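You operate a simulated robot arm through the tools that you are given. There is no shell and no other tool. Be economical: measure what you need, move in short steps, check, and stop when the job is done.

Carry out the task below with a simulated robot arm. There is one attempt and no reset: what you move stays moved.

TASK
Unlock the press plate, brush the crumbs off it, slide it back in and lock it.
Fine: use the white brush and put it back; the plate goes all the way in.
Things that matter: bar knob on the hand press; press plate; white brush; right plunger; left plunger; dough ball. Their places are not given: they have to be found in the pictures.

It is judged by the outcome, as a careful person would: the job done as asked, and still so three seconds after it is handed in. It fails if anything else is knocked over, pushed out of place, dropped, spilled or broken.

THE ROBOT
A 7-joint arm with a two-finger parallel gripper, fixed in place. Base frame: the origin is at the foot of the arm, x ahead of it, y to its left, z up; the work surface is at about z = 0.834. Lengths are in m, angles in degrees, forces in N, time in s.
With the tool pointing down near the work surface it reaches from about 0.24 to 0.68 m from the base axis. Its first joint turns from -66.0 to 66.0 degrees. Payload 2.4 kg.
Tool frame: the origin (TCP) lies between the finger pads and is the grasp point; the fingertips stand 0.03 m ahead of it; z points along the fingers, y is the line along which they close. The gripper opens to 0.094 m. The fingers are 0.028 m wide and 0.01 m thick; the gripper's body (0.05 by 0.096 m) begins 0.055 m behind the TCP.
Orientation is that of the tool frame in the base frame, as a unit quaternion [w, x, y, z]. With the fingers straight down and closing along the base's y, the tool's x points along the base's -x, its y along +y and its z along -z.

THE INTERFACE
- The arm moves only by the tool nudge_tool. Its argument "moves" is a list of rows, each an object (a shift or turn left out is 0, a gripper value left out holds the last) with "dp": the shift along the tool's x, y, z in m, a list of three; "dr": the turn, a rotation vector about the tool's x, y, z in degrees, a list of three. In form: [{"dp": [x, y, z], "dr": [rx, ry, rz]}, ...]. A call has 1 to 20 rows; each row is the pose to reach, as a shift and turn from the pose commanded when the call began, along the tool's axes at that moment. "fingers" is the gripper command, from -1 (fully open) to 1 (shut), values between in proportion, set as the call begins (left out, the last holds). A row lasts 0.2 s, in which the tool goes at most 0.05 m and 8.6 degrees; a call with a longer step from one row to the next is refused whole, and so is a gripper value outside its range. A pose out of reach is approached as far as the arm can. The call stops where the force on the tool passes 40 N (or 10 N more than at its start, if that is more) or the arm is blocked; 0.2 s more then pass. The fingers move at their own pace (about 0.153 m/s each) and stop on an object; they squeeze with about 25 N. The grip force told is the motor's: it shows also when the fingers shut on nothing. Time passes only in rows, and 0.2 s behind the last, so rows that repeat a pose let the fingers close. It gives the time, the measured TCP pose, the force on the tool (base axes), the opening and the grip force at its end, in the units of the frame above (readings bear some noise).
- Cameras (640 x 400 px; columns grow to the right, rows downward): "scene" is fixed at [0.0412, 0.4697, 1.4686]; the picture's right is [-0.76, -0.65, 0.00], its down [-0.22, 0.26, -0.94] and it looks along [0.61, -0.71, -0.34] (base axes); focal length 353 px, centre (320, 200). "wrist" rides on the gripper at [-0.037, 0, -0.058] in the tool frame; the picture's right is [0.00, -1.00, 0.00], its down [0.97, 0.00, -0.24] and it looks along [0.24, 0.00, 0.97] (tool axes); focal length 218 px, centre (320, 200).
- snapshot(camera): a new picture of that camera. No time passes.
- measure_at(camera, pixels): for up to 12 pixels [column, row] of the newest picture of that camera ("zoom" is the newest enlarged one), the place [x, y, z] in the base frame of the surface seen there, good to about 0.002 m. No time passes.
- inspect(camera, box): a new picture of the part [left, top, right, bottom] of that camera's present view, enlarged. No time passes.
- hand_in(): hands the job in; it is judged then, once.

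Work in short steps. Measure before you move; look again where a grasp or a placing could have gone wrong, and mend it. You have 80 turns and 46 pictures in all, those below and enlarged ones among them. Open the gripper and draw the arm clear of the work before you hand the job in, unless the task says otherwise; then end with one line.

The tools are called as a command line: name --argument value ..., lists and objects as JSON in quotes. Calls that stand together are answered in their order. nudge_tool: Moves the arm, as the interface text tells. Its arguments: {"type":"object","properties":{"moves":{"type":"array","items":{"type":"object","properties":{"dp":{"type":"array","items":{"type":"number"}},"dr":{"type":"array","items":{"type":"number"}}}}},"fingers":{"type":"number"}},"required":["moves"]} The other tools are called the same way: snapshot (camera) takes a picture; measure_at (camera, pixels) gives the place of the surface under pixels of a picture; inspect (camera, box) takes an enlarged picture of a part of a camera's view; hand_in () hands the job in.

At the start:

```text
time: 0.0
tcp_pos: [0.424, -0.1856, 1.2677]
tool_rot: [-0.001, 0.001, 1.0, -0.001]
ft_force: [-0.4, 0.1, -1.0]
gripper_width: 0.0938
finger_force: 0.1
```

scene: 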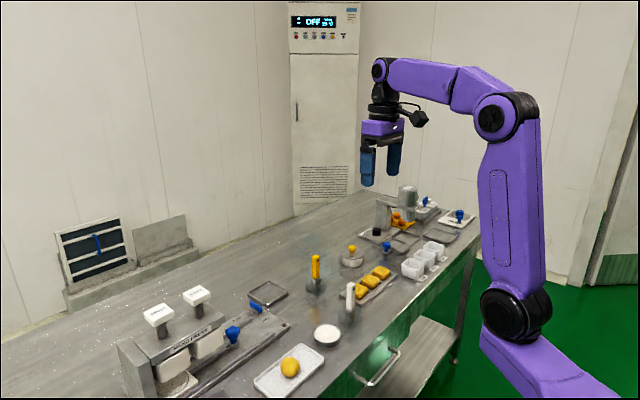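
wrist: 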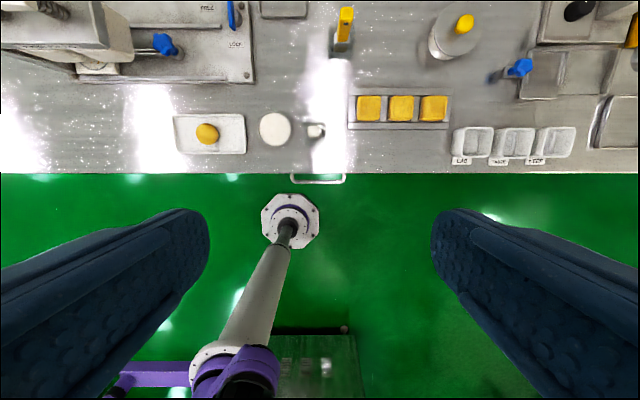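

The press is at lower left of the scene picture, around (190,340). I enlarge it and the brush area.

inspect --camera "scene" --box '[100, 270, 340, 400]'

inspect --camera "scene" --box '[280, 170, 480, 320]'

inspect --camera "wrist" --box '[0, 0, 360, 180]'

```text
2.67 times, centred on (220, 335) of scene
```

zoom: 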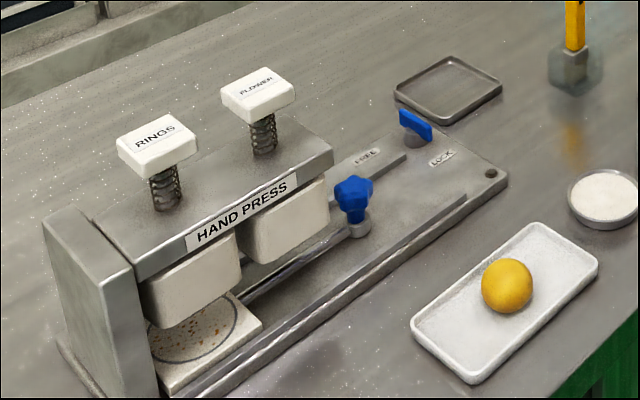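

```text
2.67 times, centred on (380, 245) of scene
```

zoom: 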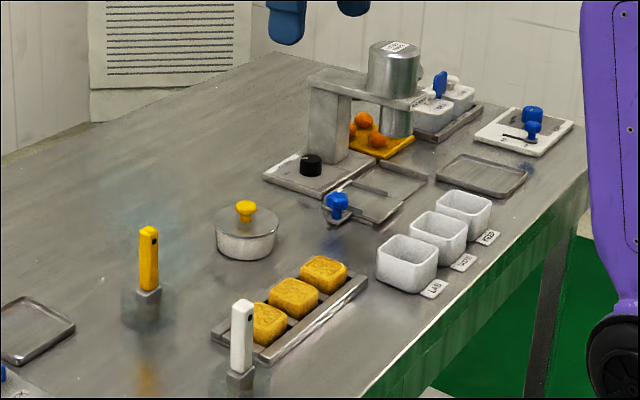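

```text
1.78 times, centred on (180, 90) of wrist
```

zoom: 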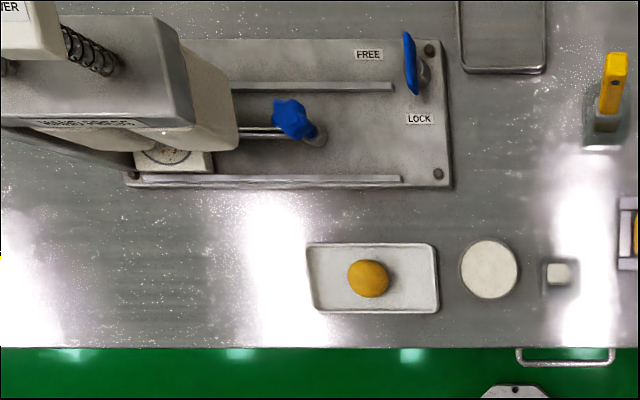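

measure_at --camera "zoom" --pixels '[[409, 36], [415, 90], [425, 75], [290, 118], [312, 140], [170, 155], [212, 165], [368, 56], [419, 118], [445, 182], [558, 273], [606, 120]]'

inspect --camera "scene" --box '[215, 280, 305, 340]'

inspect --camera "scene" --box '[140, 340, 230, 400]'

```text
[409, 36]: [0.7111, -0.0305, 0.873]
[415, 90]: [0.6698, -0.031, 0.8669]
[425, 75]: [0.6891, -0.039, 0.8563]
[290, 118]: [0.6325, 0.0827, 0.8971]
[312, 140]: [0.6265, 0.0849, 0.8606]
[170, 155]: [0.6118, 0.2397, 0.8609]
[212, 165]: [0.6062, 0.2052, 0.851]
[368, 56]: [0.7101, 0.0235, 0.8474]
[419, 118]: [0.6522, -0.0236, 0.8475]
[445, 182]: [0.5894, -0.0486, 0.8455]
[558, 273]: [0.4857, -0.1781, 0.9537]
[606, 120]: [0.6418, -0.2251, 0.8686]
```

```text
6.67 times, centred on (260, 310) of scene
```

zoom: 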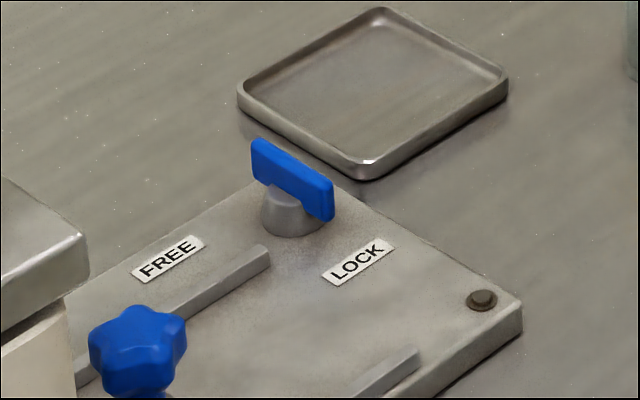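

```text
6.67 times, centred on (185, 370) of scene
```

zoom: 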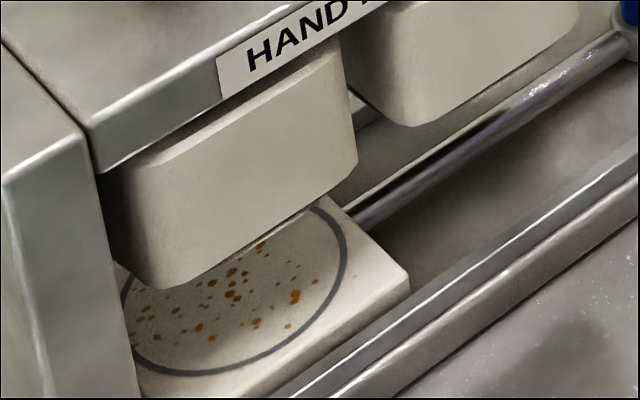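

I move the hand above the press, about (0.60, -0.03, 1.10), for a close look at the lock knob.

nudge_tool --moves '[{"dp": [-0.025, 0.022, 0.024]}, {"dp": [-0.05, 0.044, 0.048]}, {"dp": [-0.075, 0.067, 0.072]}, {"dp": [-0.1, 0.089, 0.096]}, {"dp": [-0.126, 0.111, 0.12]}, {"dp": [-0.151, 0.134, 0.144]}, {"dp": [-0.176, 0.156, 0.168]}, {"dp": [-0.176, 0.156, 0.168]}]' --fingers -1

snapshot --camera "wrist"

```text
time: 1.8
tcp_pos: [0.6019, -0.0271, 1.1011]
tool_rot: [0.002, 0.0, 1.0, 0.0]
ft_force: [0.3, -0.1, 0.3]
gripper_width: 0.094
finger_force: 0.0
```

```text
38 pictures are left
```

wrist: 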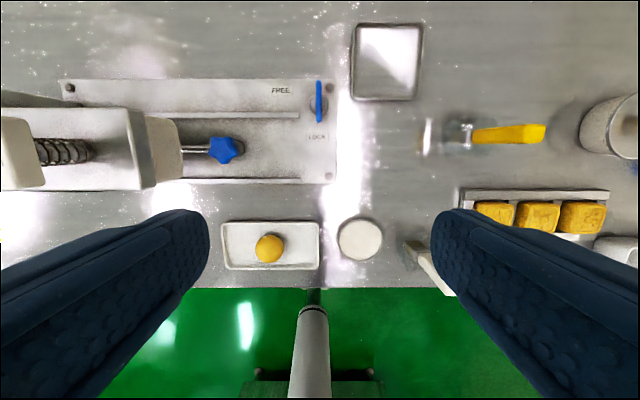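

measure_at --camera "wrist" --pixels '[[319, 82], [319, 120], [319, 100], [311, 105], [222, 150], [228, 162], [196, 150], [298, 115], [300, 181], [424, 250], [443, 285], [410, 243]]'

inspect --camera "wrist" --box '[140, 60, 360, 200]'

inspect --camera "scene" --box '[320, 270, 380, 330]'

```text
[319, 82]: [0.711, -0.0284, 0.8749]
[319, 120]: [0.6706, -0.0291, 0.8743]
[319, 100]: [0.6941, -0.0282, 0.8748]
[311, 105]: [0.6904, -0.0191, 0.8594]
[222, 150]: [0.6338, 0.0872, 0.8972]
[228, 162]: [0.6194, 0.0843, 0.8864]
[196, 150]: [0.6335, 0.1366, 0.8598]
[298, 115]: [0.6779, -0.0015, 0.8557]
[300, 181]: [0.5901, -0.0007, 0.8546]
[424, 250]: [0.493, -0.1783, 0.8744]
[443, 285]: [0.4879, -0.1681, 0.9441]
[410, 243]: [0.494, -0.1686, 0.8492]
```

```text
2.86 times, centred on (250, 130) of wrist
```

zoom: 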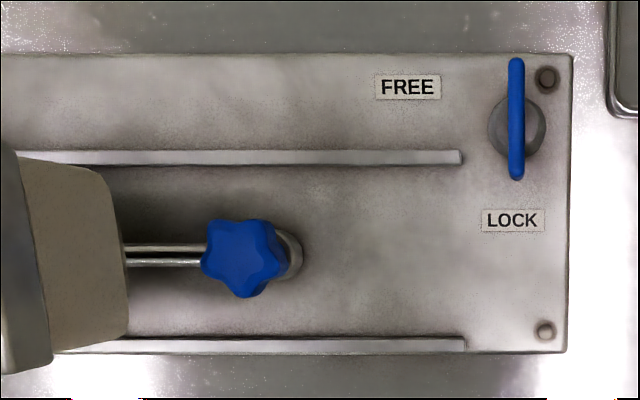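

```text
6.67 times, centred on (350, 300) of scene
```

zoom: 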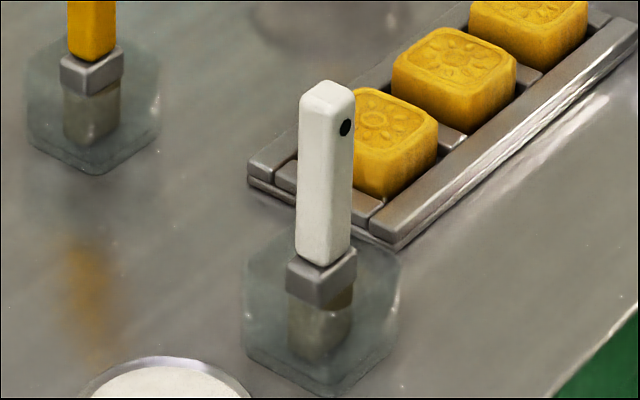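

Bar knob runs along x from 0.669 to 0.712 (centre 0.691, -0.029), top 0.875. I go above it with the fingers half open.

nudge_tool --moves '[{"dp": [-0.03, -0.001, 0.03]}, {"dp": [-0.06, -0.002, 0.06]}, {"dp": [-0.089, -0.002, 0.1]}, {"dp": [-0.089, -0.002, 0.145]}, {"dp": [-0.089, -0.002, 0.165]}, {"dp": [-0.089, -0.002, 0.165]}]' --fingers 0

snapshot --camera "wrist"

```text
time: 3.2
tcp_pos: [0.6901, -0.0296, 0.9352]
tool_rot: [0.0, 0.0, 1.0, 0.0]
ft_force: [1.0, -0.4, -0.3]
gripper_width: 0.0471
finger_force: 0.1
```

```text
35 pictures are left
```

wrist: 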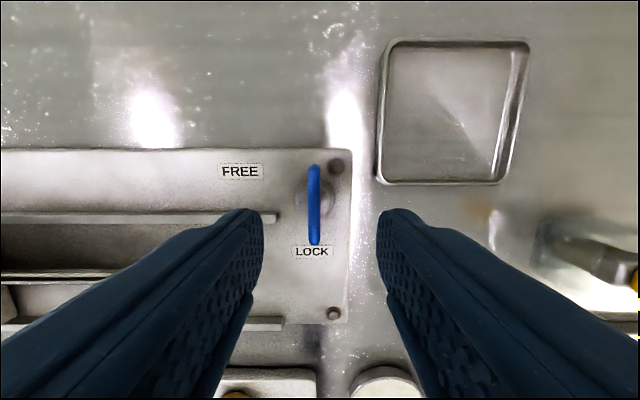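

The bar at column 314 lies between the fingers. I lower to TCP z 0.891 and close.

nudge_tool --moves '[{"dp": [-0.001, 0.001, 0.02]}, {"dp": [-0.001, 0.001, 0.044]}, {"dp": [-0.001, 0.001, 0.044]}]'

nudge_tool --moves '[{"dp": [0, 0, 0]}, {"dp": [0, 0, 0]}, {"dp": [0, 0, 0]}]' --fingers 1

inspect --camera "scene" --box '[200, 240, 320, 340]'

```text
time: 4.0
tcp_pos: [0.6898, -0.031, 0.8908]
tool_rot: [0.0, 0.0, 1.0, 0.0]
ft_force: [-0.2, 0.4, -0.3]
gripper_width: 0.0471
finger_force: 0.0
```

```text
time: 4.8
tcp_pos: [0.6891, -0.0257, 0.8913]
tool_rot: [0.0, -0.003, 1.0, 0.002]
ft_force: [-0.2, 18.1, -3.0]
gripper_width: 0.0248
finger_force: 44.9
```

```text
4.00 times, centred on (260, 290) of scene
```

zoom: 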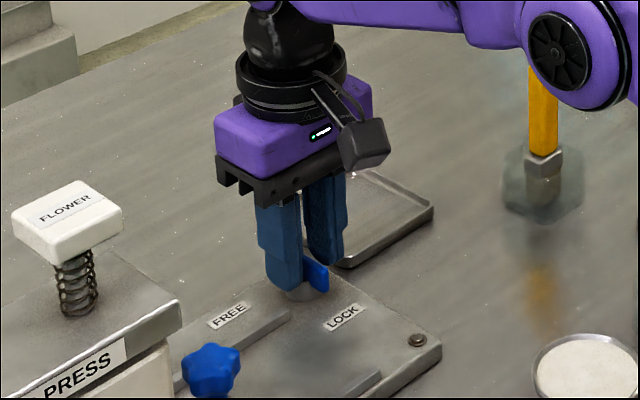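

The fingers stopped at 0.025 m, on the hub rather than on the bar. I open, rise 6 mm and close again.

nudge_tool --moves '[{"dp": [0, 0, 0]}, {"dp": [0, 0.001, -0.007]}, {"dp": [0, 0.001, -0.007]}]' --fingers 0

nudge_tool --moves '[{"dp": [0, 0, 0]}, {"dp": [0, 0, 0]}, {"dp": [0, 0, 0]}]' --fingers 1

inspect --camera "scene" --box '[240, 280, 300, 330]'

```text
time: 5.6
tcp_pos: [0.6899, -0.0307, 0.8989]
tool_rot: [0.0, 0.001, 1.0, -0.001]
ft_force: [-0.2, 0.0, 0.0]
gripper_width: 0.0473
finger_force: 0.1
```

```text
time: 6.4
tcp_pos: [0.6901, -0.0259, 0.8982]
tool_rot: [0.0, -0.001, 1.0, 0.002]
ft_force: [-1.3, 13.8, 1.5]
gripper_width: 0.0068
finger_force: 41.1
```

```text
8.00 times, centred on (270, 305) of scene
```

zoom: 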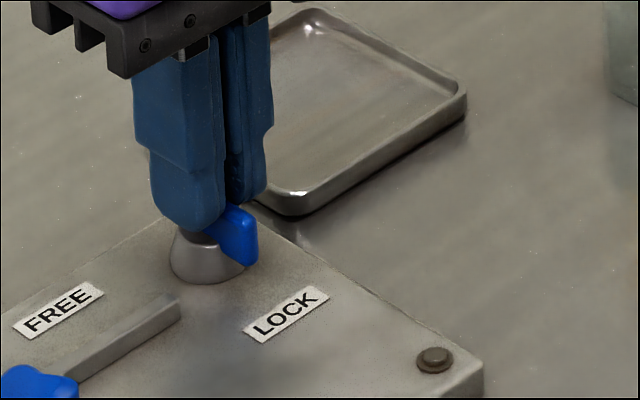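

The bar is held (width 0.0068). I shift the command +4 mm in y to relieve the side load, and begin turning clockwise (toward FREE).

nudge_tool --moves '[{"dp": [0, 0.004, 0]}, {"dp": [0, 0.004, 0], "dr": [0, 0, 7.5]}, {"dp": [0, 0.004, 0], "dr": [0, 0, 15]}, {"dp": [0, 0.004, 0], "dr": [0, 0, 22.5]}, {"dp": [0, 0.004, 0], "dr": [0, 0, 30]}]'

inspect --camera "scene" --box '[240, 280, 300, 330]'

```text
time: 7.6
tcp_pos: [0.691, -0.0259, 0.8996]
tool_rot: [0.001, 0.256, 0.967, 0.0]
ft_force: [-0.5, 3.2, 3.6]
gripper_width: 0.0217
finger_force: 45.3
```

```text
8.00 times, centred on (270, 305) of scene
```

zoom: 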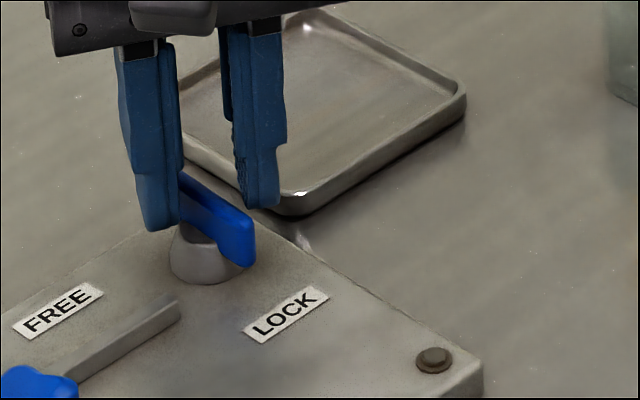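

The bar did not follow; the fingers were pried open to 0.022 m, so it is at a stop that way. I turn back and try the other way.

nudge_tool --moves '[{"dr": [0, 0, -7.5]}, {"dr": [0, 0, -15]}, {"dr": [0, 0, -22.5]}, {"dr": [0, 0, -30]}, {"dr": [0, 0, -30]}]'

nudge_tool --moves '[{"dr": [0, 0, -7.5]}, {"dr": [0, 0, -15]}, {"dr": [0, 0, -22.5]}]'

inspect --camera "scene" --box '[240, 280, 300, 330]'

```text
time: 8.8
tcp_pos: [0.6893, -0.0265, 0.8988]
tool_rot: [-0.001, 0.0, 1.0, 0.0]
ft_force: [0.8, 2.4, 1.7]
gripper_width: 0.007
finger_force: 40.9
```

```text
time: 9.6
tcp_pos: [0.6905, -0.0263, 0.8983]
tool_rot: [0.001, -0.195, 0.981, -0.001]
ft_force: [6.0, -3.1, 6.0]
gripper_width: 0.007
finger_force: 41.3
```

```text
8.00 times, centred on (270, 305) of scene
```

zoom: 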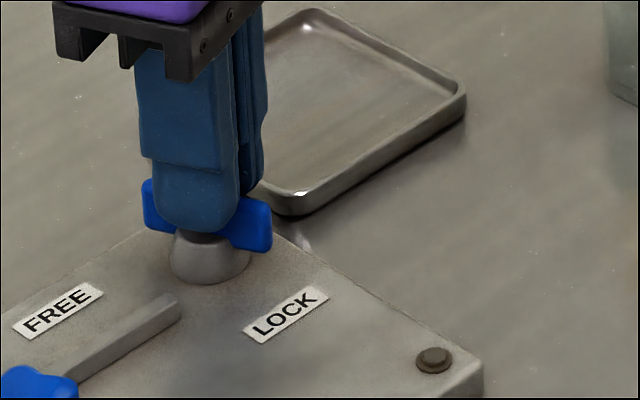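

It turns counterclockwise, with the far end going toward FREE. I continue to 90° in total.

nudge_tool --moves '[{"dr": [0, 0, -7.5]}, {"dr": [0, 0, -15]}, {"dr": [0, 0, -22.5]}, {"dr": [0, 0, -30]}, {"dr": [0, 0, -37.5]}, {"dr": [0, 0, -45]}, {"dr": [0, 0, -52.5]}, {"dr": [0, 0, -60]}, {"dr": [0, 0, -67.5]}, {"dr": [0, 0, -67.5]}]'

inspect --camera "scene" --box '[240, 280, 300, 330]'

```text
time: 11.8
tcp_pos: [0.6911, -0.0271, 0.8982]
tool_rot: [0.002, -0.706, 0.708, -0.004]
ft_force: [21.0, -15.8, -1.2]
gripper_width: 0.0069
finger_force: 41.1
```

```text
8.00 times, centred on (270, 305) of scene
```

zoom: 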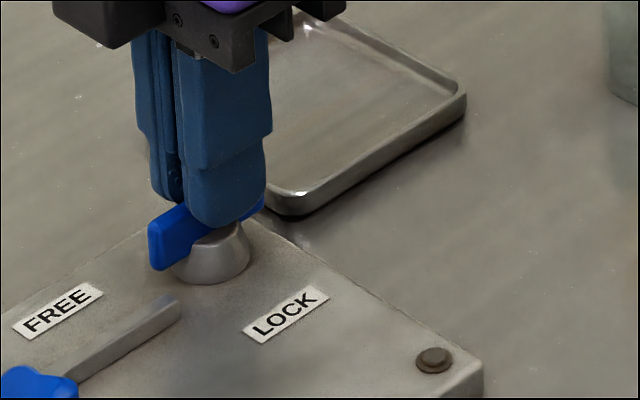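

The bar now points to FREE. I open and rise, then look at the star knob and the press edge.

nudge_tool --moves '[{"dp": [0, 0, 0]}, {"dp": [0, 0, 0]}, {"dp": [0, 0, -0.04]}, {"dp": [0, 0, -0.08]}, {"dp": [0, 0, -0.12]}, {"dp": [0, 0, -0.12]}]' --fingers 0

inspect --camera "scene" --box '[110, 270, 310, 400]'

measure_at --camera "zoom" --pixels '[[365, 178], [387, 196], [381, 190], [404, 190], [268, 75], [392, 172], [375, 218], [230, 240], [350, 260], [358, 160], [175, 220], [395, 235]]'

```text
time: 13.2
tcp_pos: [0.6883, -0.0241, 1.0187]
tool_rot: [0.0, -0.707, 0.707, 0.0]
ft_force: [1.0, 1.2, -0.5]
gripper_width: 0.0471
finger_force: 0.1
```

```text
3.08 times, centred on (210, 335) of scene
```

zoom: 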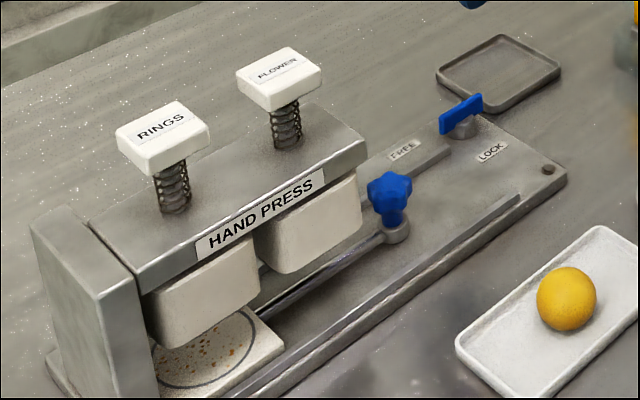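

```text
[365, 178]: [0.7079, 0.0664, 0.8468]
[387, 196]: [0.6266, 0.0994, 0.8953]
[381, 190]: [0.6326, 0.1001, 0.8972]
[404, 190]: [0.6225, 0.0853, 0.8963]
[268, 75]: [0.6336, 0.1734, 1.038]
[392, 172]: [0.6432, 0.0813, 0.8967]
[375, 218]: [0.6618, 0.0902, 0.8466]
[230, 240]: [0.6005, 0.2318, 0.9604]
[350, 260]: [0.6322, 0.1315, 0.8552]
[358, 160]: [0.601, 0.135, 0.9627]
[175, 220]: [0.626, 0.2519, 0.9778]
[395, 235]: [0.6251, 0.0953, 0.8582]
```

The knob is at about (0.632, 0.09), top 0.897, with the plunger face beginning at y≈0.13. I want the fingers closing along x with the camera on the -y side, so I turn the tool 180° here in free space.

nudge_tool --moves '[{"dr": [0, 0, 8]}, {"dr": [0, 0, 16]}, {"dr": [0, 0, 24]}, {"dr": [0, 0, 32]}, {"dr": [0, 0, 40]}, {"dr": [0, 0, 48]}, {"dr": [0, 0, 56]}, {"dr": [0, 0, 64]}, {"dr": [0, 0, 72]}, {"dr": [0, 0, 80]}, {"dr": [0, 0, 85]}, {"dr": [0, 0, 90]}]'

nudge_tool --moves '[{"dr": [0, 0, 8]}, {"dr": [0, 0, 16]}, {"dr": [0, 0, 24]}, {"dr": [0, 0, 32]}, {"dr": [0, 0, 40]}, {"dr": [0, 0, 48]}, {"dr": [0, 0, 56]}, {"dr": [0, 0, 64]}, {"dr": [0, 0, 72]}, {"dr": [0, 0, 80]}, {"dr": [0, 0, 85]}, {"dr": [0, 0, 90]}, {"dr": [0, 0, 90]}]'

```text
time: 15.8
tcp_pos: [0.6885, -0.0254, 1.0168]
tool_rot: [0.0, 0.0, 1.0, 0.001]
ft_force: [-0.1, -0.2, -0.8]
gripper_width: 0.047
finger_force: 0.1
out of reach, approached as far as the arm can: row 2, 3, 6, 9, 10
```

```text
time: 18.6
tcp_pos: [0.6868, -0.0258, 1.017]
tool_rot: [0.0, 0.708, 0.707, 0.001]
ft_force: [0.0, -0.1, -0.3]
gripper_width: 0.0471
finger_force: 0.2
out of reach, approached as far as the arm can: row 4, 6, 7, 8
```

Now tool x = base +y and tool y = base +x. I move above the star knob and down to z 0.95.

nudge_tool --moves '[{"dp": [0.03, -0.018, 0]}, {"dp": [0.06, -0.036, 0]}, {"dp": [0.09, -0.054, 0]}, {"dp": [0.114, -0.055, 0.02]}, {"dp": [0.114, -0.055, 0.065]}, {"dp": [0.114, -0.055, 0.065]}]'

snapshot --camera "wrist"

inspect --camera "scene" --box '[140, 240, 300, 360]'

```text
time: 20.0
tcp_pos: [0.6349, 0.0884, 0.9539]
tool_rot: [0.0, 0.707, 0.707, -0.001]
ft_force: [-0.1, -0.2, 0.0]
gripper_width: 0.047
finger_force: 0.1
```

```text
28 pictures are left
```

wrist: 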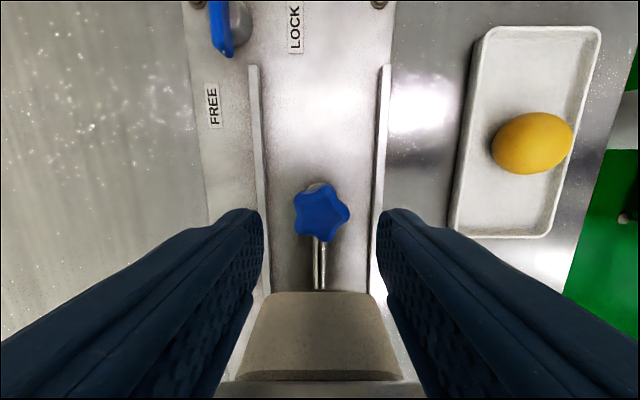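

```text
3.33 times, centred on (220, 300) of scene
```

zoom: 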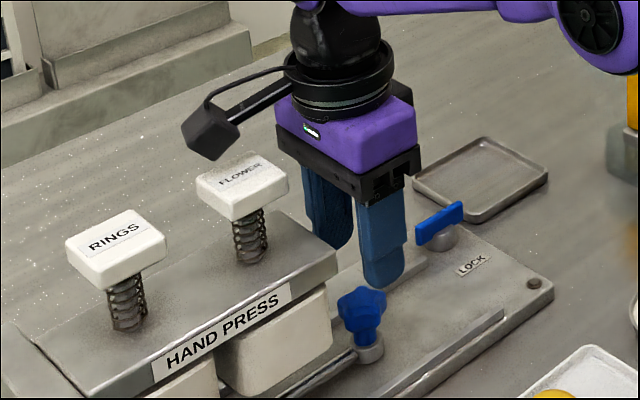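

A dark box on the hand hangs toward +y near the FLOWER cap. I measure it before going lower.

measure_at --camera "zoom" --pixels '[[212, 155], [190, 130], [225, 130], [240, 185], [275, 185], [225, 205], [230, 170], [330, 265]]'

```text
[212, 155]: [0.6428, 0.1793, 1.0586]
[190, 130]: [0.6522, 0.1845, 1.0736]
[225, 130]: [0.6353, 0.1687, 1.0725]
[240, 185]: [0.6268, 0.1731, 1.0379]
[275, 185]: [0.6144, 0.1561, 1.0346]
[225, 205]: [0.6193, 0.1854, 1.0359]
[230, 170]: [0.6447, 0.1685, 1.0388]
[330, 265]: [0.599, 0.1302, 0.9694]
```

The box bottom (z≈1.055) would hit the cap at 1.038. I back off, turn 180° back so the box faces -y, and come again.

nudge_tool --moves '[{"dp": [0, 0, -0.03]}, {"dp": [-0.04, 0, -0.06]}, {"dp": [-0.08, 0, -0.06], "dr": [0, 0, -8]}, {"dp": [-0.1, 0, -0.06], "dr": [0, 0, -16]}, {"dp": [-0.1, 0, -0.06], "dr": [0, 0, -24]}, {"dp": [-0.1, 0, -0.06], "dr": [0, 0, -32]}, {"dp": [-0.1, 0, -0.06], "dr": [0, 0, -40]}, {"dp": [-0.1, 0, -0.06], "dr": [0, 0, -48]}, {"dp": [-0.1, 0, -0.06], "dr": [0, 0, -56]}, {"dp": [-0.1, 0, -0.06], "dr": [0, 0, -64]}, {"dp": [-0.1, 0, -0.06], "dr": [0, 0, -72]}, {"dp": [-0.1, 0, -0.06], "dr": [0, 0, -80]}, {"dp": [-0.1, 0, -0.06], "dr": [0, 0, -88]}, {"dp": [-0.1, 0, -0.06], "dr": [0, 0, -90]}]'

nudge_tool --moves '[{"dr": [0, 0, -8]}, {"dr": [0, 0, -16]}, {"dr": [0, 0, -24]}, {"dr": [0, 0, -32]}, {"dr": [0, 0, -40]}, {"dr": [0, 0, -48]}, {"dr": [0, 0, -56]}, {"dr": [0, 0, -64]}, {"dr": [0, 0, -72]}, {"dr": [0, 0, -80]}, {"dr": [0, 0, -88]}, {"dr": [0, 0, -90]}, {"dr": [0, 0, -90]}]'

```text
time: 23.0
tcp_pos: [0.6364, -0.0118, 1.0127]
tool_rot: [0.0, -0.002, 1.0, 0.0]
ft_force: [0.3, -0.6, -0.3]
gripper_width: 0.0471
finger_force: 0.0
```

```text
time: 25.8
tcp_pos: [0.6349, -0.0109, 1.0128]
tool_rot: [-0.001, 0.708, -0.706, 0.0]
ft_force: [-0.2, -1.1, -0.5]
gripper_width: 0.0467
finger_force: 0.1
```

nudge_tool --moves '[{"dp": [-0.04, 0.002, 0.01]}, {"dp": [-0.08, 0.002, 0.03]}, {"dp": [-0.1, 0.002, 0.06]}, {"dp": [-0.1, 0.002, 0.06]}]'

snapshot --camera "wrist"

inspect --camera "scene" --box '[140, 240, 300, 360]'

```text
time: 26.8
tcp_pos: [0.6326, 0.0903, 0.9512]
tool_rot: [0.0, -0.707, 0.707, 0.0]
ft_force: [0.4, 0.2, -0.2]
gripper_width: 0.0469
finger_force: 0.0
```

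```text
26 pictures are left
```

wrist: 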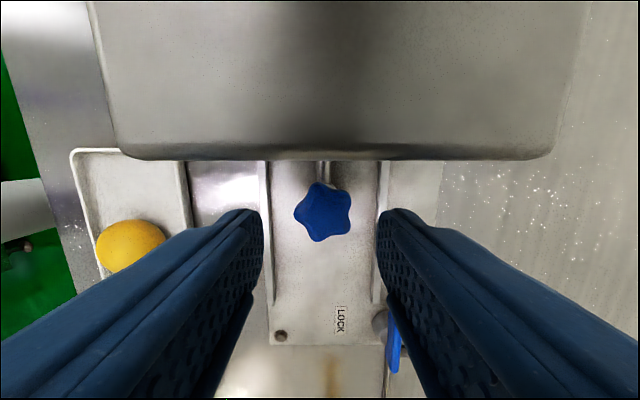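

```text
3.33 times, centred on (220, 300) of scene
```

zoom: 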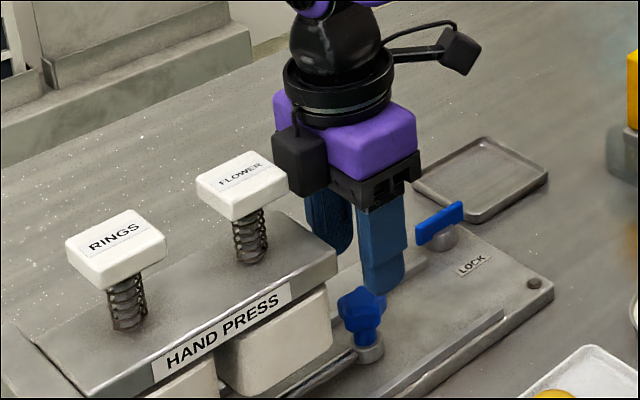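

measure_at --camera "zoom" --pixels '[[300, 190], [280, 185], [280, 150], [315, 188], [285, 178], [330, 250], [310, 215]]'

measure_at --camera "wrist" --pixels '[[320, 208], [322, 185], [320, 155], [320, 120], [300, 212], [350, 212], [380, 185], [264, 200]]'

```text
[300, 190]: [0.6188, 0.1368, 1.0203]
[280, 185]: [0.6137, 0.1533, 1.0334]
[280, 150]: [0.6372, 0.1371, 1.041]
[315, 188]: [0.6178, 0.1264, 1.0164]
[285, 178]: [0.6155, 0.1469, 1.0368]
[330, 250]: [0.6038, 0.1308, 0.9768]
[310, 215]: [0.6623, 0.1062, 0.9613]
```

```text
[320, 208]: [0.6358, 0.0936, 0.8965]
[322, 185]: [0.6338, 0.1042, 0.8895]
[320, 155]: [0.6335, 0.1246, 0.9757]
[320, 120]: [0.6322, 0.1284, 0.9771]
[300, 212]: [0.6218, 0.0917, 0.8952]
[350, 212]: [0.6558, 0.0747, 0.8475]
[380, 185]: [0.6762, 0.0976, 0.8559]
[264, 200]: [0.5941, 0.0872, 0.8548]
```

The camera block (bottom 1.016, y to 0.137) would touch the roof edge (y 0.125, z 0.977). I tilt the hand 20° so its top leans to -y, then lower onto the knob.

nudge_tool --moves '[{"dp": [0.005, -0.001, 0], "dr": [0, -7, 0]}, {"dp": [0.005, -0.0015, 0], "dr": [0, -14, 0]}, {"dp": [0.004, -0.0015, 0.005], "dr": [0, -20, 0]}, {"dp": [0.003, -0.0015, 0.025], "dr": [0, -20, 0]}, {"dp": [0.002, -0.0015, 0.048], "dr": [0, -20, 0]}, {"dp": [0.002, -0.0015, 0.048], "dr": [0, -20, 0]}]'

inspect --camera "scene" --box '[140, 240, 300, 360]'

```text
time: 28.2
tcp_pos: [0.6332, 0.0861, 0.9053]
tool_rot: [0.123, -0.696, 0.696, 0.123]
ft_force: [-0.4, 0.3, -0.5]
gripper_width: 0.047
finger_force: 0.0
```

```text
3.33 times, centred on (220, 300) of scene
```

zoom: 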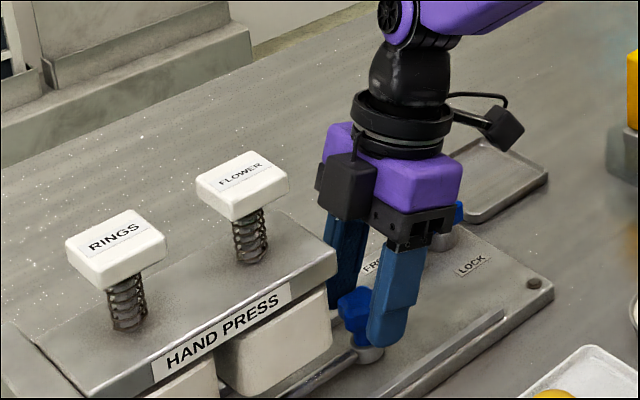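

Aligned. Close on the knob.

nudge_tool --moves '[{"dp": [0, 0, 0]}, {"dp": [0, 0, 0]}, {"dp": [0, 0, 0]}]' --fingers 1

```text
time: 29.0
tcp_pos: [0.6351, 0.0862, 0.9048]
tool_rot: [-0.125, 0.696, -0.696, -0.121]
ft_force: [17.6, 0.6, -11.0]
gripper_width: 0.031
finger_force: 44.7
```

Held at 0.031 m. I pull along -y by 0.05 m first, correcting x by 2 mm to relieve the side load.

nudge_tool --moves '[{"dp": [0, -0.002, 0]}, {"dp": [0.0094, -0.002, -0.0034]}, {"dp": [0.0188, -0.002, -0.0068]}, {"dp": [0.0282, -0.002, -0.0103]}, {"dp": [0.0376, -0.002, -0.0137]}, {"dp": [0.047, -0.002, -0.0171]}]'

inspect --camera "scene" --box '[120, 260, 320, 400]'

```text
time: 30.4
tcp_pos: [0.6362, 0.0367, 0.9059]
tool_rot: [-0.121, 0.697, -0.696, -0.125]
ft_force: [-24.0, 0.7, 16.3]
gripper_width: 0.0311
finger_force: 44.9
```

```text
2.86 times, centred on (220, 330) of scene
```

zoom: 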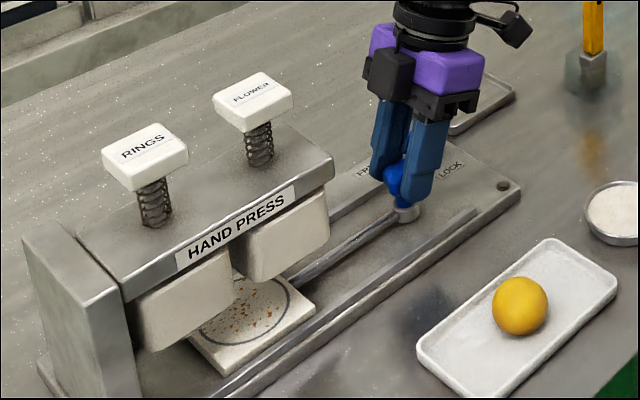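

The plate slides. I continue the pull and watch for the end stop.

nudge_tool --moves '[{"dp": [0.0094, 0.0015, -0.0034]}, {"dp": [0.0188, 0.0015, -0.0068]}, {"dp": [0.0282, 0.0015, -0.0103]}, {"dp": [0.0376, 0.0015, -0.0137]}, {"dp": [0.047, 0.0015, -0.0171]}, {"dp": [0.0564, 0.0015, -0.0205]}, {"dp": [0.0658, 0.0015, -0.0239]}, {"dp": [0.0752, 0.0015, -0.0274]}]'

inspect --camera "scene" --box '[120, 260, 320, 400]'

```text
time: 32.2
tcp_pos: [0.6337, -0.043, 0.9064]
tool_rot: [-0.123, 0.696, -0.696, -0.124]
ft_force: [-16.4, 1.7, 9.9]
gripper_width: 0.0311
finger_force: 45.3
```

```text
2.86 times, centred on (220, 330) of scene
```

zoom: 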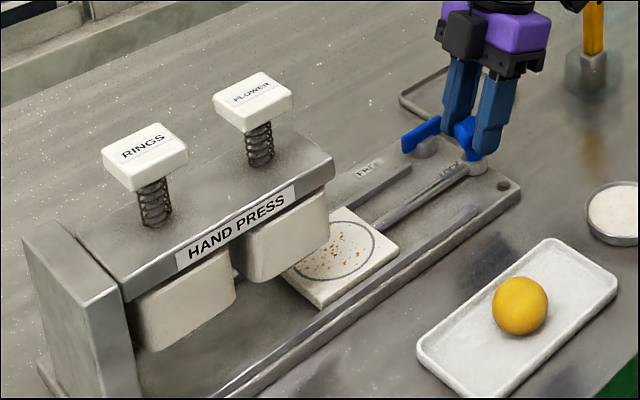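

No stop yet. I keep pulling up to 0.08 m more to clear the plunger.

nudge_tool --moves '[{"dp": [0.0094, 0.001, -0.0034]}, {"dp": [0.0188, 0.001, -0.0068]}, {"dp": [0.0282, 0.001, -0.0103]}, {"dp": [0.0376, 0.001, -0.0137]}, {"dp": [0.047, 0.001, -0.0171]}, {"dp": [0.0564, 0.001, -0.0205]}, {"dp": [0.0658, 0.001, -0.0239]}]'

inspect --camera "scene" --box '[140, 240, 360, 400]'

```text
time: 33.8
tcp_pos: [0.6358, -0.1137, 0.9048]
tool_rot: [0.123, -0.696, 0.697, 0.121]
ft_force: [4.3, 0.7, 8.4]
gripper_width: 0.0309
finger_force: 45.2
```

```text
2.50 times, centred on (250, 320) of scene
```

zoom: 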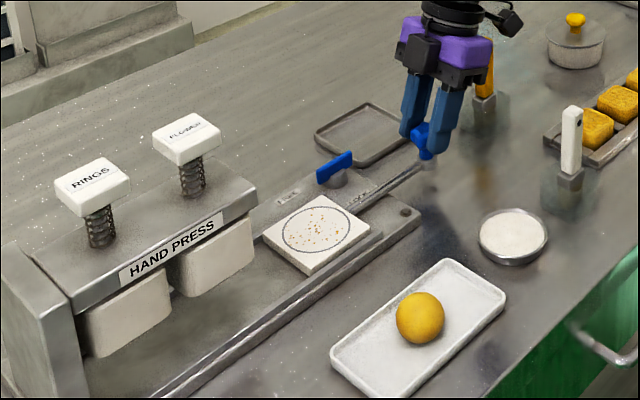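

The plate is fully clear of the plungers. I let go of the knob and rise straight up.

nudge_tool --moves '[{"dp": [0, 0, 0]}, {"dp": [0, 0, 0]}, {"dp": [-0.0137, 0, -0.0376]}, {"dp": [-0.0274, 0, -0.0752]}, {"dp": [-0.041, 0, -0.113]}, {"dp": [-0.055, 0, -0.15]}, {"dp": [-0.055, 0, -0.15]}]' --fingers 0

```text
time: 35.4
tcp_pos: [0.6352, -0.1123, 1.0636]
tool_rot: [0.123, -0.696, 0.697, 0.123]
ft_force: [0.3, -0.5, -1.4]
gripper_width: 0.0475
finger_force: 0.1
```

nudge_tool --moves '[{"dr": [0, 7, 0]}, {"dr": [0, 14, 0]}, {"dr": [0, 20, 0]}, {"dr": [0, 20, 0]}]' --fingers -0.3

nudge_tool --moves '[{"dr": [0, 0, 8]}, {"dr": [0, 0, 16]}, {"dr": [0, 0, 24]}, {"dr": [0, 0, 32]}, {"dr": [0, 0, 40]}, {"dr": [0, 0, 48]}, {"dr": [0, 0, 56]}, {"dr": [0, 0, 64]}, {"dr": [0, 0, 72]}, {"dr": [0, 0, 80]}, {"dr": [0, 0, 88]}, {"dr": [0, 0, 90]}, {"dr": [0, 0, 90]}]'

snapshot --camera "wrist"

inspect --camera "scene" --box '[310, 270, 390, 330]'

measure_at --camera "zoom" --pixels '[[300, 103], [330, 100], [320, 96], [325, 108], [310, 180], [330, 180], [300, 230], [325, 230], [325, 250], [310, 290], [320, 300], [265, 260]]'

```text
time: 36.4
tcp_pos: [0.6351, -0.1128, 1.0638]
tool_rot: [-0.001, -0.707, 0.708, -0.001]
ft_force: [-0.5, -0.2, 0.5]
gripper_width: 0.0611
finger_force: 0.1
```

```text
time: 39.2
tcp_pos: [0.6344, -0.1134, 1.0642]
tool_rot: [0.0, 0.001, 1.0, 0.0]
ft_force: [0.5, 0.5, 0.3]
gripper_width: 0.061
finger_force: 0.1
```

```text
20 pictures are left
```

wrist: 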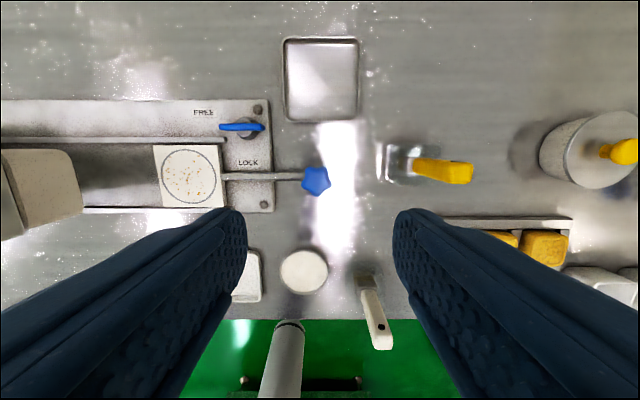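

```text
6.67 times, centred on (350, 300) of scene
```

zoom: 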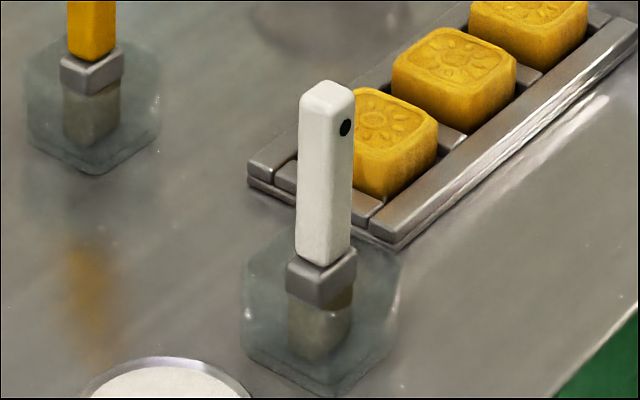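

```text
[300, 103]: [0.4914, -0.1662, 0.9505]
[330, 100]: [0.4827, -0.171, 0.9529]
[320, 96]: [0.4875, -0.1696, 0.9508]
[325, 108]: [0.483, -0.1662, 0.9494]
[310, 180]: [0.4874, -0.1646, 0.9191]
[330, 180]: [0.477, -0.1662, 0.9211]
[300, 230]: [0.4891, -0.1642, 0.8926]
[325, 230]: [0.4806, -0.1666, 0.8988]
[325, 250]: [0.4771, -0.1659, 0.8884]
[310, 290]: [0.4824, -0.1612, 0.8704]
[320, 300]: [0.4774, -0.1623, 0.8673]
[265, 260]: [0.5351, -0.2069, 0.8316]
```

Brush handle is centred near (0.485, -0.172), about 15 mm square, z 0.885–0.953. I move above it, fingers open 0.06.

nudge_tool --moves '[{"dp": [0.04, -0.016, 0]}, {"dp": [0.08, -0.032, 0]}, {"dp": [0.12, -0.047, 0]}, {"dp": [0.149, -0.059, 0.0]}, {"dp": [0.149, -0.059, 0.04]}, {"dp": [0.149, -0.059, 0.06]}, {"dp": [0.149, -0.059, 0.06]}]'

snapshot --camera "wrist"

```text
time: 40.8
tcp_pos: [0.4843, -0.1719, 1.004]
tool_rot: [-0.001, 0.0, 1.0, 0.001]
ft_force: [0.4, 0.1, 0.0]
gripper_width: 0.0608
finger_force: 0.0
```

```text
18 pictures are left
```

wrist: 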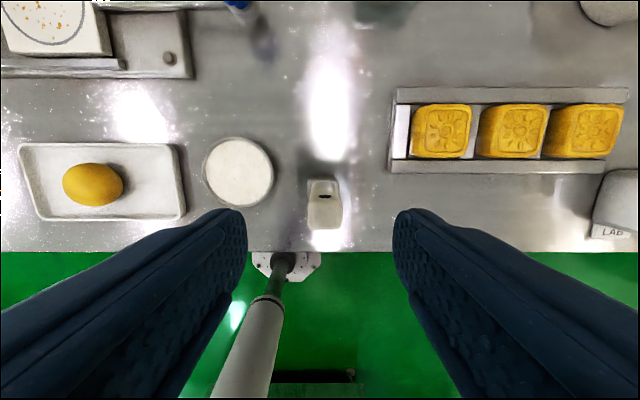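

measure_at --camera "wrist" --pixels '[[325, 215], [310, 215], [340, 215], [325, 198], [325, 227], [325, 183], [312, 226], [338, 226]]'

```text
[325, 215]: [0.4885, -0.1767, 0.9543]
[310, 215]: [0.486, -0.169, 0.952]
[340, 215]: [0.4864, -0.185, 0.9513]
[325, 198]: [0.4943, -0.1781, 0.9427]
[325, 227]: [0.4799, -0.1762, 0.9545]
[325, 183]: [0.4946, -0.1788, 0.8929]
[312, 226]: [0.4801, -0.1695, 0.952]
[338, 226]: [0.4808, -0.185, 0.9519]
```

The handle centre is (0.486, -0.177). I correct, go down to z 0.926 and close.

nudge_tool --moves '[{"dp": [-0.002, -0.005, 0.01]}, {"dp": [-0.002, -0.005, 0.045]}, {"dp": [-0.002, -0.005, 0.078]}, {"dp": [-0.002, -0.005, 0.078]}]'

nudge_tool --moves '[{"dp": [0, 0, 0]}, {"dp": [0, 0, 0]}, {"dp": [0, 0, 0]}]' --fingers 1

```text
time: 41.8
tcp_pos: [0.4875, -0.1766, 0.9278]
tool_rot: [0.001, 0.0, 1.0, -0.001]
ft_force: [0.2, 0.6, -1.3]
gripper_width: 0.0612
finger_force: 0.0
```

```text
time: 42.6
tcp_pos: [0.4861, -0.1761, 0.9279]
tool_rot: [-0.001, 0.0, 1.0, 0.0]
ft_force: [0.5, -0.8, 0.6]
gripper_width: 0.0213
finger_force: 24.8
```

Held at 0.021 m. I lift straight out.

nudge_tool --moves '[{"dp": [0, 0, -0.02]}, {"dp": [0, 0, -0.04]}, {"dp": [0, 0, -0.07]}, {"dp": [0, 0, -0.1]}, {"dp": [0, 0, -0.13]}, {"dp": [0, 0, -0.13]}]'

inspect --camera "scene" --box '[200, 220, 400, 345]'

```text
time: 44.0
tcp_pos: [0.4854, -0.1759, 1.0555]
tool_rot: [0.001, 0.001, 1.0, 0.0]
ft_force: [0.4, -0.5, -0.7]
gripper_width: 0.0212
finger_force: 25.1
```

```text
3.20 times, centred on (300, 282) of scene
```

zoom: 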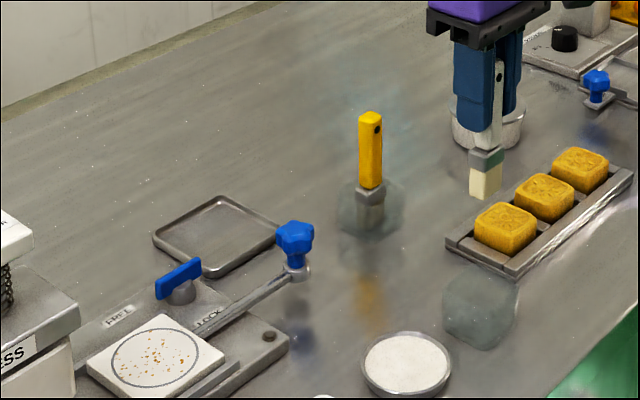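

The brush is out. I measure the bristle bottom and the plate.

measure_at --camera "zoom" --pixels '[[470, 192], [485, 197], [500, 188], [485, 160], [166, 318], [225, 356], [137, 397], [92, 365], [165, 335], [150, 350], [190, 352], [120, 358]]'

```text
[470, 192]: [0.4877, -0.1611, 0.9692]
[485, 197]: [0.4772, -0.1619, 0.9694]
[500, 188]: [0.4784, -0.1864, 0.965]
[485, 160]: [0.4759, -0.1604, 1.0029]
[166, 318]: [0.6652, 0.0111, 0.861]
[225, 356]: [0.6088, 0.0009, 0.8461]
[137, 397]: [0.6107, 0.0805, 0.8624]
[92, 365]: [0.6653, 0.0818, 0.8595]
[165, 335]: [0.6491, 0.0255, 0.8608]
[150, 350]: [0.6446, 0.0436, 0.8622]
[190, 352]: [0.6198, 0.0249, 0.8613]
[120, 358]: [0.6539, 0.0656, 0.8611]
```

Bristles end 0.089 below the TCP; the plate top is 0.861, spanning x 0.605–0.667, y 0.006–0.083. I carry the brush above the plate's back edge for a stroke toward -x.

nudge_tool --moves '[{"dp": [-0.03, 0.033, 0]}, {"dp": [-0.06, 0.066, 0]}, {"dp": [-0.09, 0.099, 0]}, {"dp": [-0.12, 0.132, 0.01]}, {"dp": [-0.15, 0.165, 0.02]}, {"dp": [-0.179, 0.195, 0.03]}, {"dp": [-0.179, 0.195, 0.06]}, {"dp": [-0.179, 0.195, 0.085]}, {"dp": [-0.179, 0.195, 0.095]}, {"dp": [-0.179, 0.195, 0.095]}]'

inspect --camera "scene" --box '[160, 260, 300, 360]'

```text
time: 46.2
tcp_pos: [0.6638, 0.0186, 0.9602]
tool_rot: [-0.001, 0.0, 1.0, 0.001]
ft_force: [-0.6, -0.5, -0.4]
gripper_width: 0.0215
finger_force: 25.5
```

```text
4.00 times, centred on (230, 310) of scene
```

zoom: 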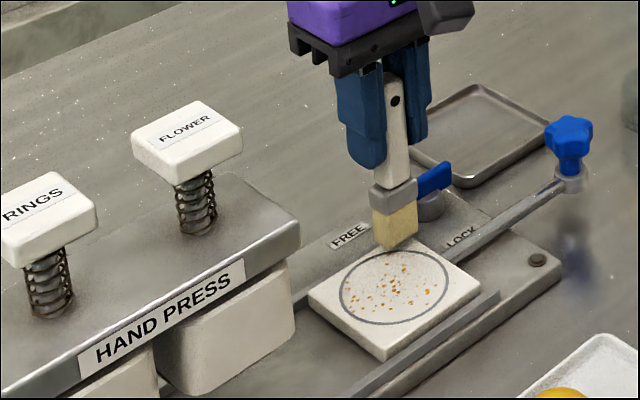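

Lower gently (13 mm) with force check, then one stroke toward -x off the front edge and lift.

nudge_tool --moves '[{"dp": [0, 0.005, 0.008]}, {"dp": [0, 0.005, 0.013]}]'

nudge_tool --moves '[{"dp": [0.015, 0, 0]}, {"dp": [0.03, 0, 0]}, {"dp": [0.045, 0, 0]}, {"dp": [0.06, 0, 0]}, {"dp": [0.078, 0, 0]}, {"dp": [0.078, 0, -0.025]}]'

inspect --camera "scene" --box '[160, 260, 300, 360]'

```text
time: 46.8
tcp_pos: [0.6683, 0.0233, 0.9518]
tool_rot: [0.006, 0.0, 1.0, 0.001]
ft_force: [-0.9, 0.2, 25.0]
gripper_width: 0.0216
finger_force: 24.7
```

```text
time: 48.2
tcp_pos: [0.5864, 0.0231, 0.9711]
tool_rot: [-0.002, 0.0, 1.0, 0.0]
ft_force: [0.2, 0.3, -0.3]
gripper_width: 0.0214
finger_force: 24.7
```

```text
4.00 times, centred on (230, 310) of scene
```

zoom: 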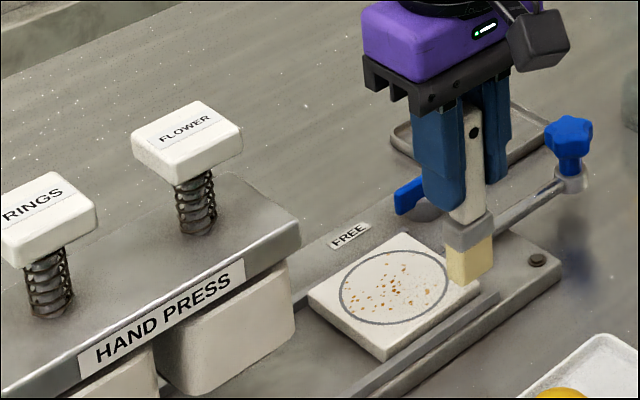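

Contact came at z≈0.952. I do the next two strokes at y≈0.045 and 0.067.

nudge_tool --moves '[{"dp": [-0.04, 0.011, -0.005]}, {"dp": [-0.079, 0.022, -0.005]}, {"dp": [-0.079, 0.022, 0.012]}, {"dp": [-0.079, 0.022, 0.023]}, {"dp": [-0.064, 0.022, 0.023]}, {"dp": [-0.049, 0.022, 0.023]}, {"dp": [-0.034, 0.022, 0.023]}, {"dp": [-0.019, 0.022, 0.023]}, {"dp": [-0.004, 0.022, 0.023]}, {"dp": [0, 0.022, 0]}]'

nudge_tool --moves '[{"dp": [-0.04, 0.011, -0.005]}, {"dp": [-0.079, 0.022, -0.005]}, {"dp": [-0.079, 0.022, 0.012]}, {"dp": [-0.079, 0.022, 0.023]}, {"dp": [-0.064, 0.022, 0.023]}, {"dp": [-0.049, 0.022, 0.023]}, {"dp": [-0.034, 0.022, 0.023]}, {"dp": [-0.019, 0.022, 0.023]}, {"dp": [-0.004, 0.022, 0.023]}, {"dp": [0, 0.022, -0.02]}]'

inspect --camera "scene" --box '[160, 270, 300, 370]'

```text
time: 50.4
tcp_pos: [0.5881, 0.0459, 0.9742]
tool_rot: [0.0, 0.0, 1.0, -0.001]
ft_force: [0.4, 0.0, -1.4]
gripper_width: 0.0213
finger_force: 25.4
```

```text
time: 52.6
tcp_pos: [0.5885, 0.067, 0.9923]
tool_rot: [0.0, 0.0, 1.0, 0.0]
ft_force: [0.3, 0.1, -0.4]
gripper_width: 0.0213
finger_force: 25.2
```

```text
4.00 times, centred on (230, 320) of scene
```

zoom: 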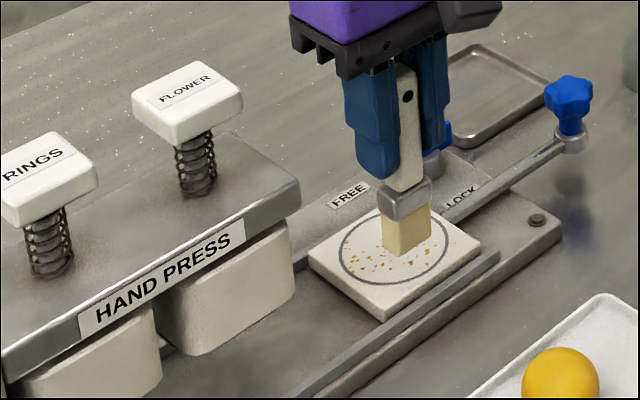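

I raise the brush away to see the crumbs properly.

nudge_tool --moves '[{"dp": [0, -0.02, -0.04]}, {"dp": [0, -0.05, -0.08]}, {"dp": [0, -0.05, -0.08]}]'

inspect --camera "scene" --box '[220, 300, 300, 360]'

```text
time: 53.4
tcp_pos: [0.5891, 0.0164, 1.0773]
tool_rot: [0.0, 0.0, 1.0, 0.0]
ft_force: [-0.6, -0.8, 0.1]
gripper_width: 0.0214
finger_force: 24.5
```

```text
6.67 times, centred on (260, 330) of scene
```

zoom: 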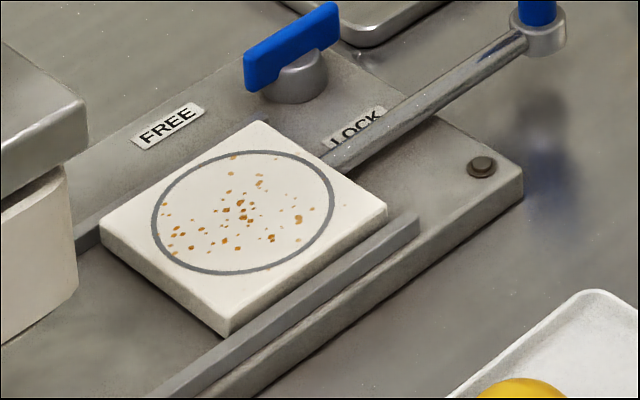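

The crumbs look unchanged. I check the brush in the grip and the bristle height.

inspect --camera "scene" --box '[220, 230, 320, 300]'

```text
5.71 times, centred on (270, 265) of scene
```

zoom: 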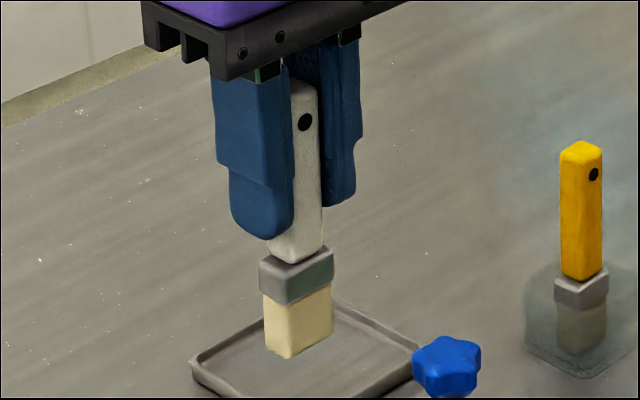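

measure_at --camera "zoom" --pixels '[[267, 345], [288, 355], [331, 330], [288, 310], [275, 320], [320, 320], [300, 270], [310, 90]]'

```text
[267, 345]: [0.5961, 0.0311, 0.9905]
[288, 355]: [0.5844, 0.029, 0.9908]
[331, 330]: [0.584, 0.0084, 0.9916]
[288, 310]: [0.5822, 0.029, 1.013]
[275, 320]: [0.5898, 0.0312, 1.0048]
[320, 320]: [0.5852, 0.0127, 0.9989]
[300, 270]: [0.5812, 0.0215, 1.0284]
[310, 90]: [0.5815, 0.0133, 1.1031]
```

Bristle offset is 0.088 and the brush is firm in the grip. I press down mid-plate and read the force there, to be sure of contact.

nudge_tool --moves '[{"dp": [-0.048, 0.028, 0.02]}, {"dp": [-0.048, 0.028, 0.065]}, {"dp": [-0.048, 0.028, 0.11]}, {"dp": [-0.048, 0.028, 0.125]}, {"dp": [-0.048, 0.028, 0.129]}]'

inspect --camera "scene" --box '[220, 300, 300, 360]'

```text
refused: row 1 steps farther than a row can; nothing moved
```

```text
6.67 times, centred on (260, 330) of scene
```

zoom: 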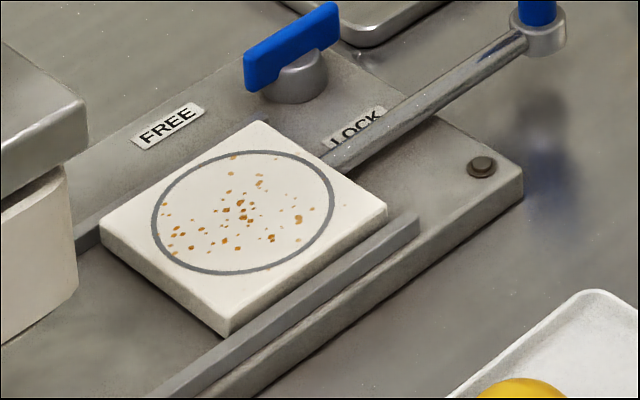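

nudge_tool --moves '[{"dp": [-0.03, 0.018, 0.02]}, {"dp": [-0.048, 0.028, 0.055]}, {"dp": [-0.048, 0.028, 0.095]}, {"dp": [-0.048, 0.028, 0.12]}, {"dp": [-0.048, 0.028, 0.128]}]'

```text
time: 54.6
tcp_pos: [0.6389, 0.0435, 0.9476]
tool_rot: [0.004, 0.0, 1.0, 0.001]
ft_force: [-0.6, -1.5, 23.3]
gripper_width: 0.0213
finger_force: 25.2
```

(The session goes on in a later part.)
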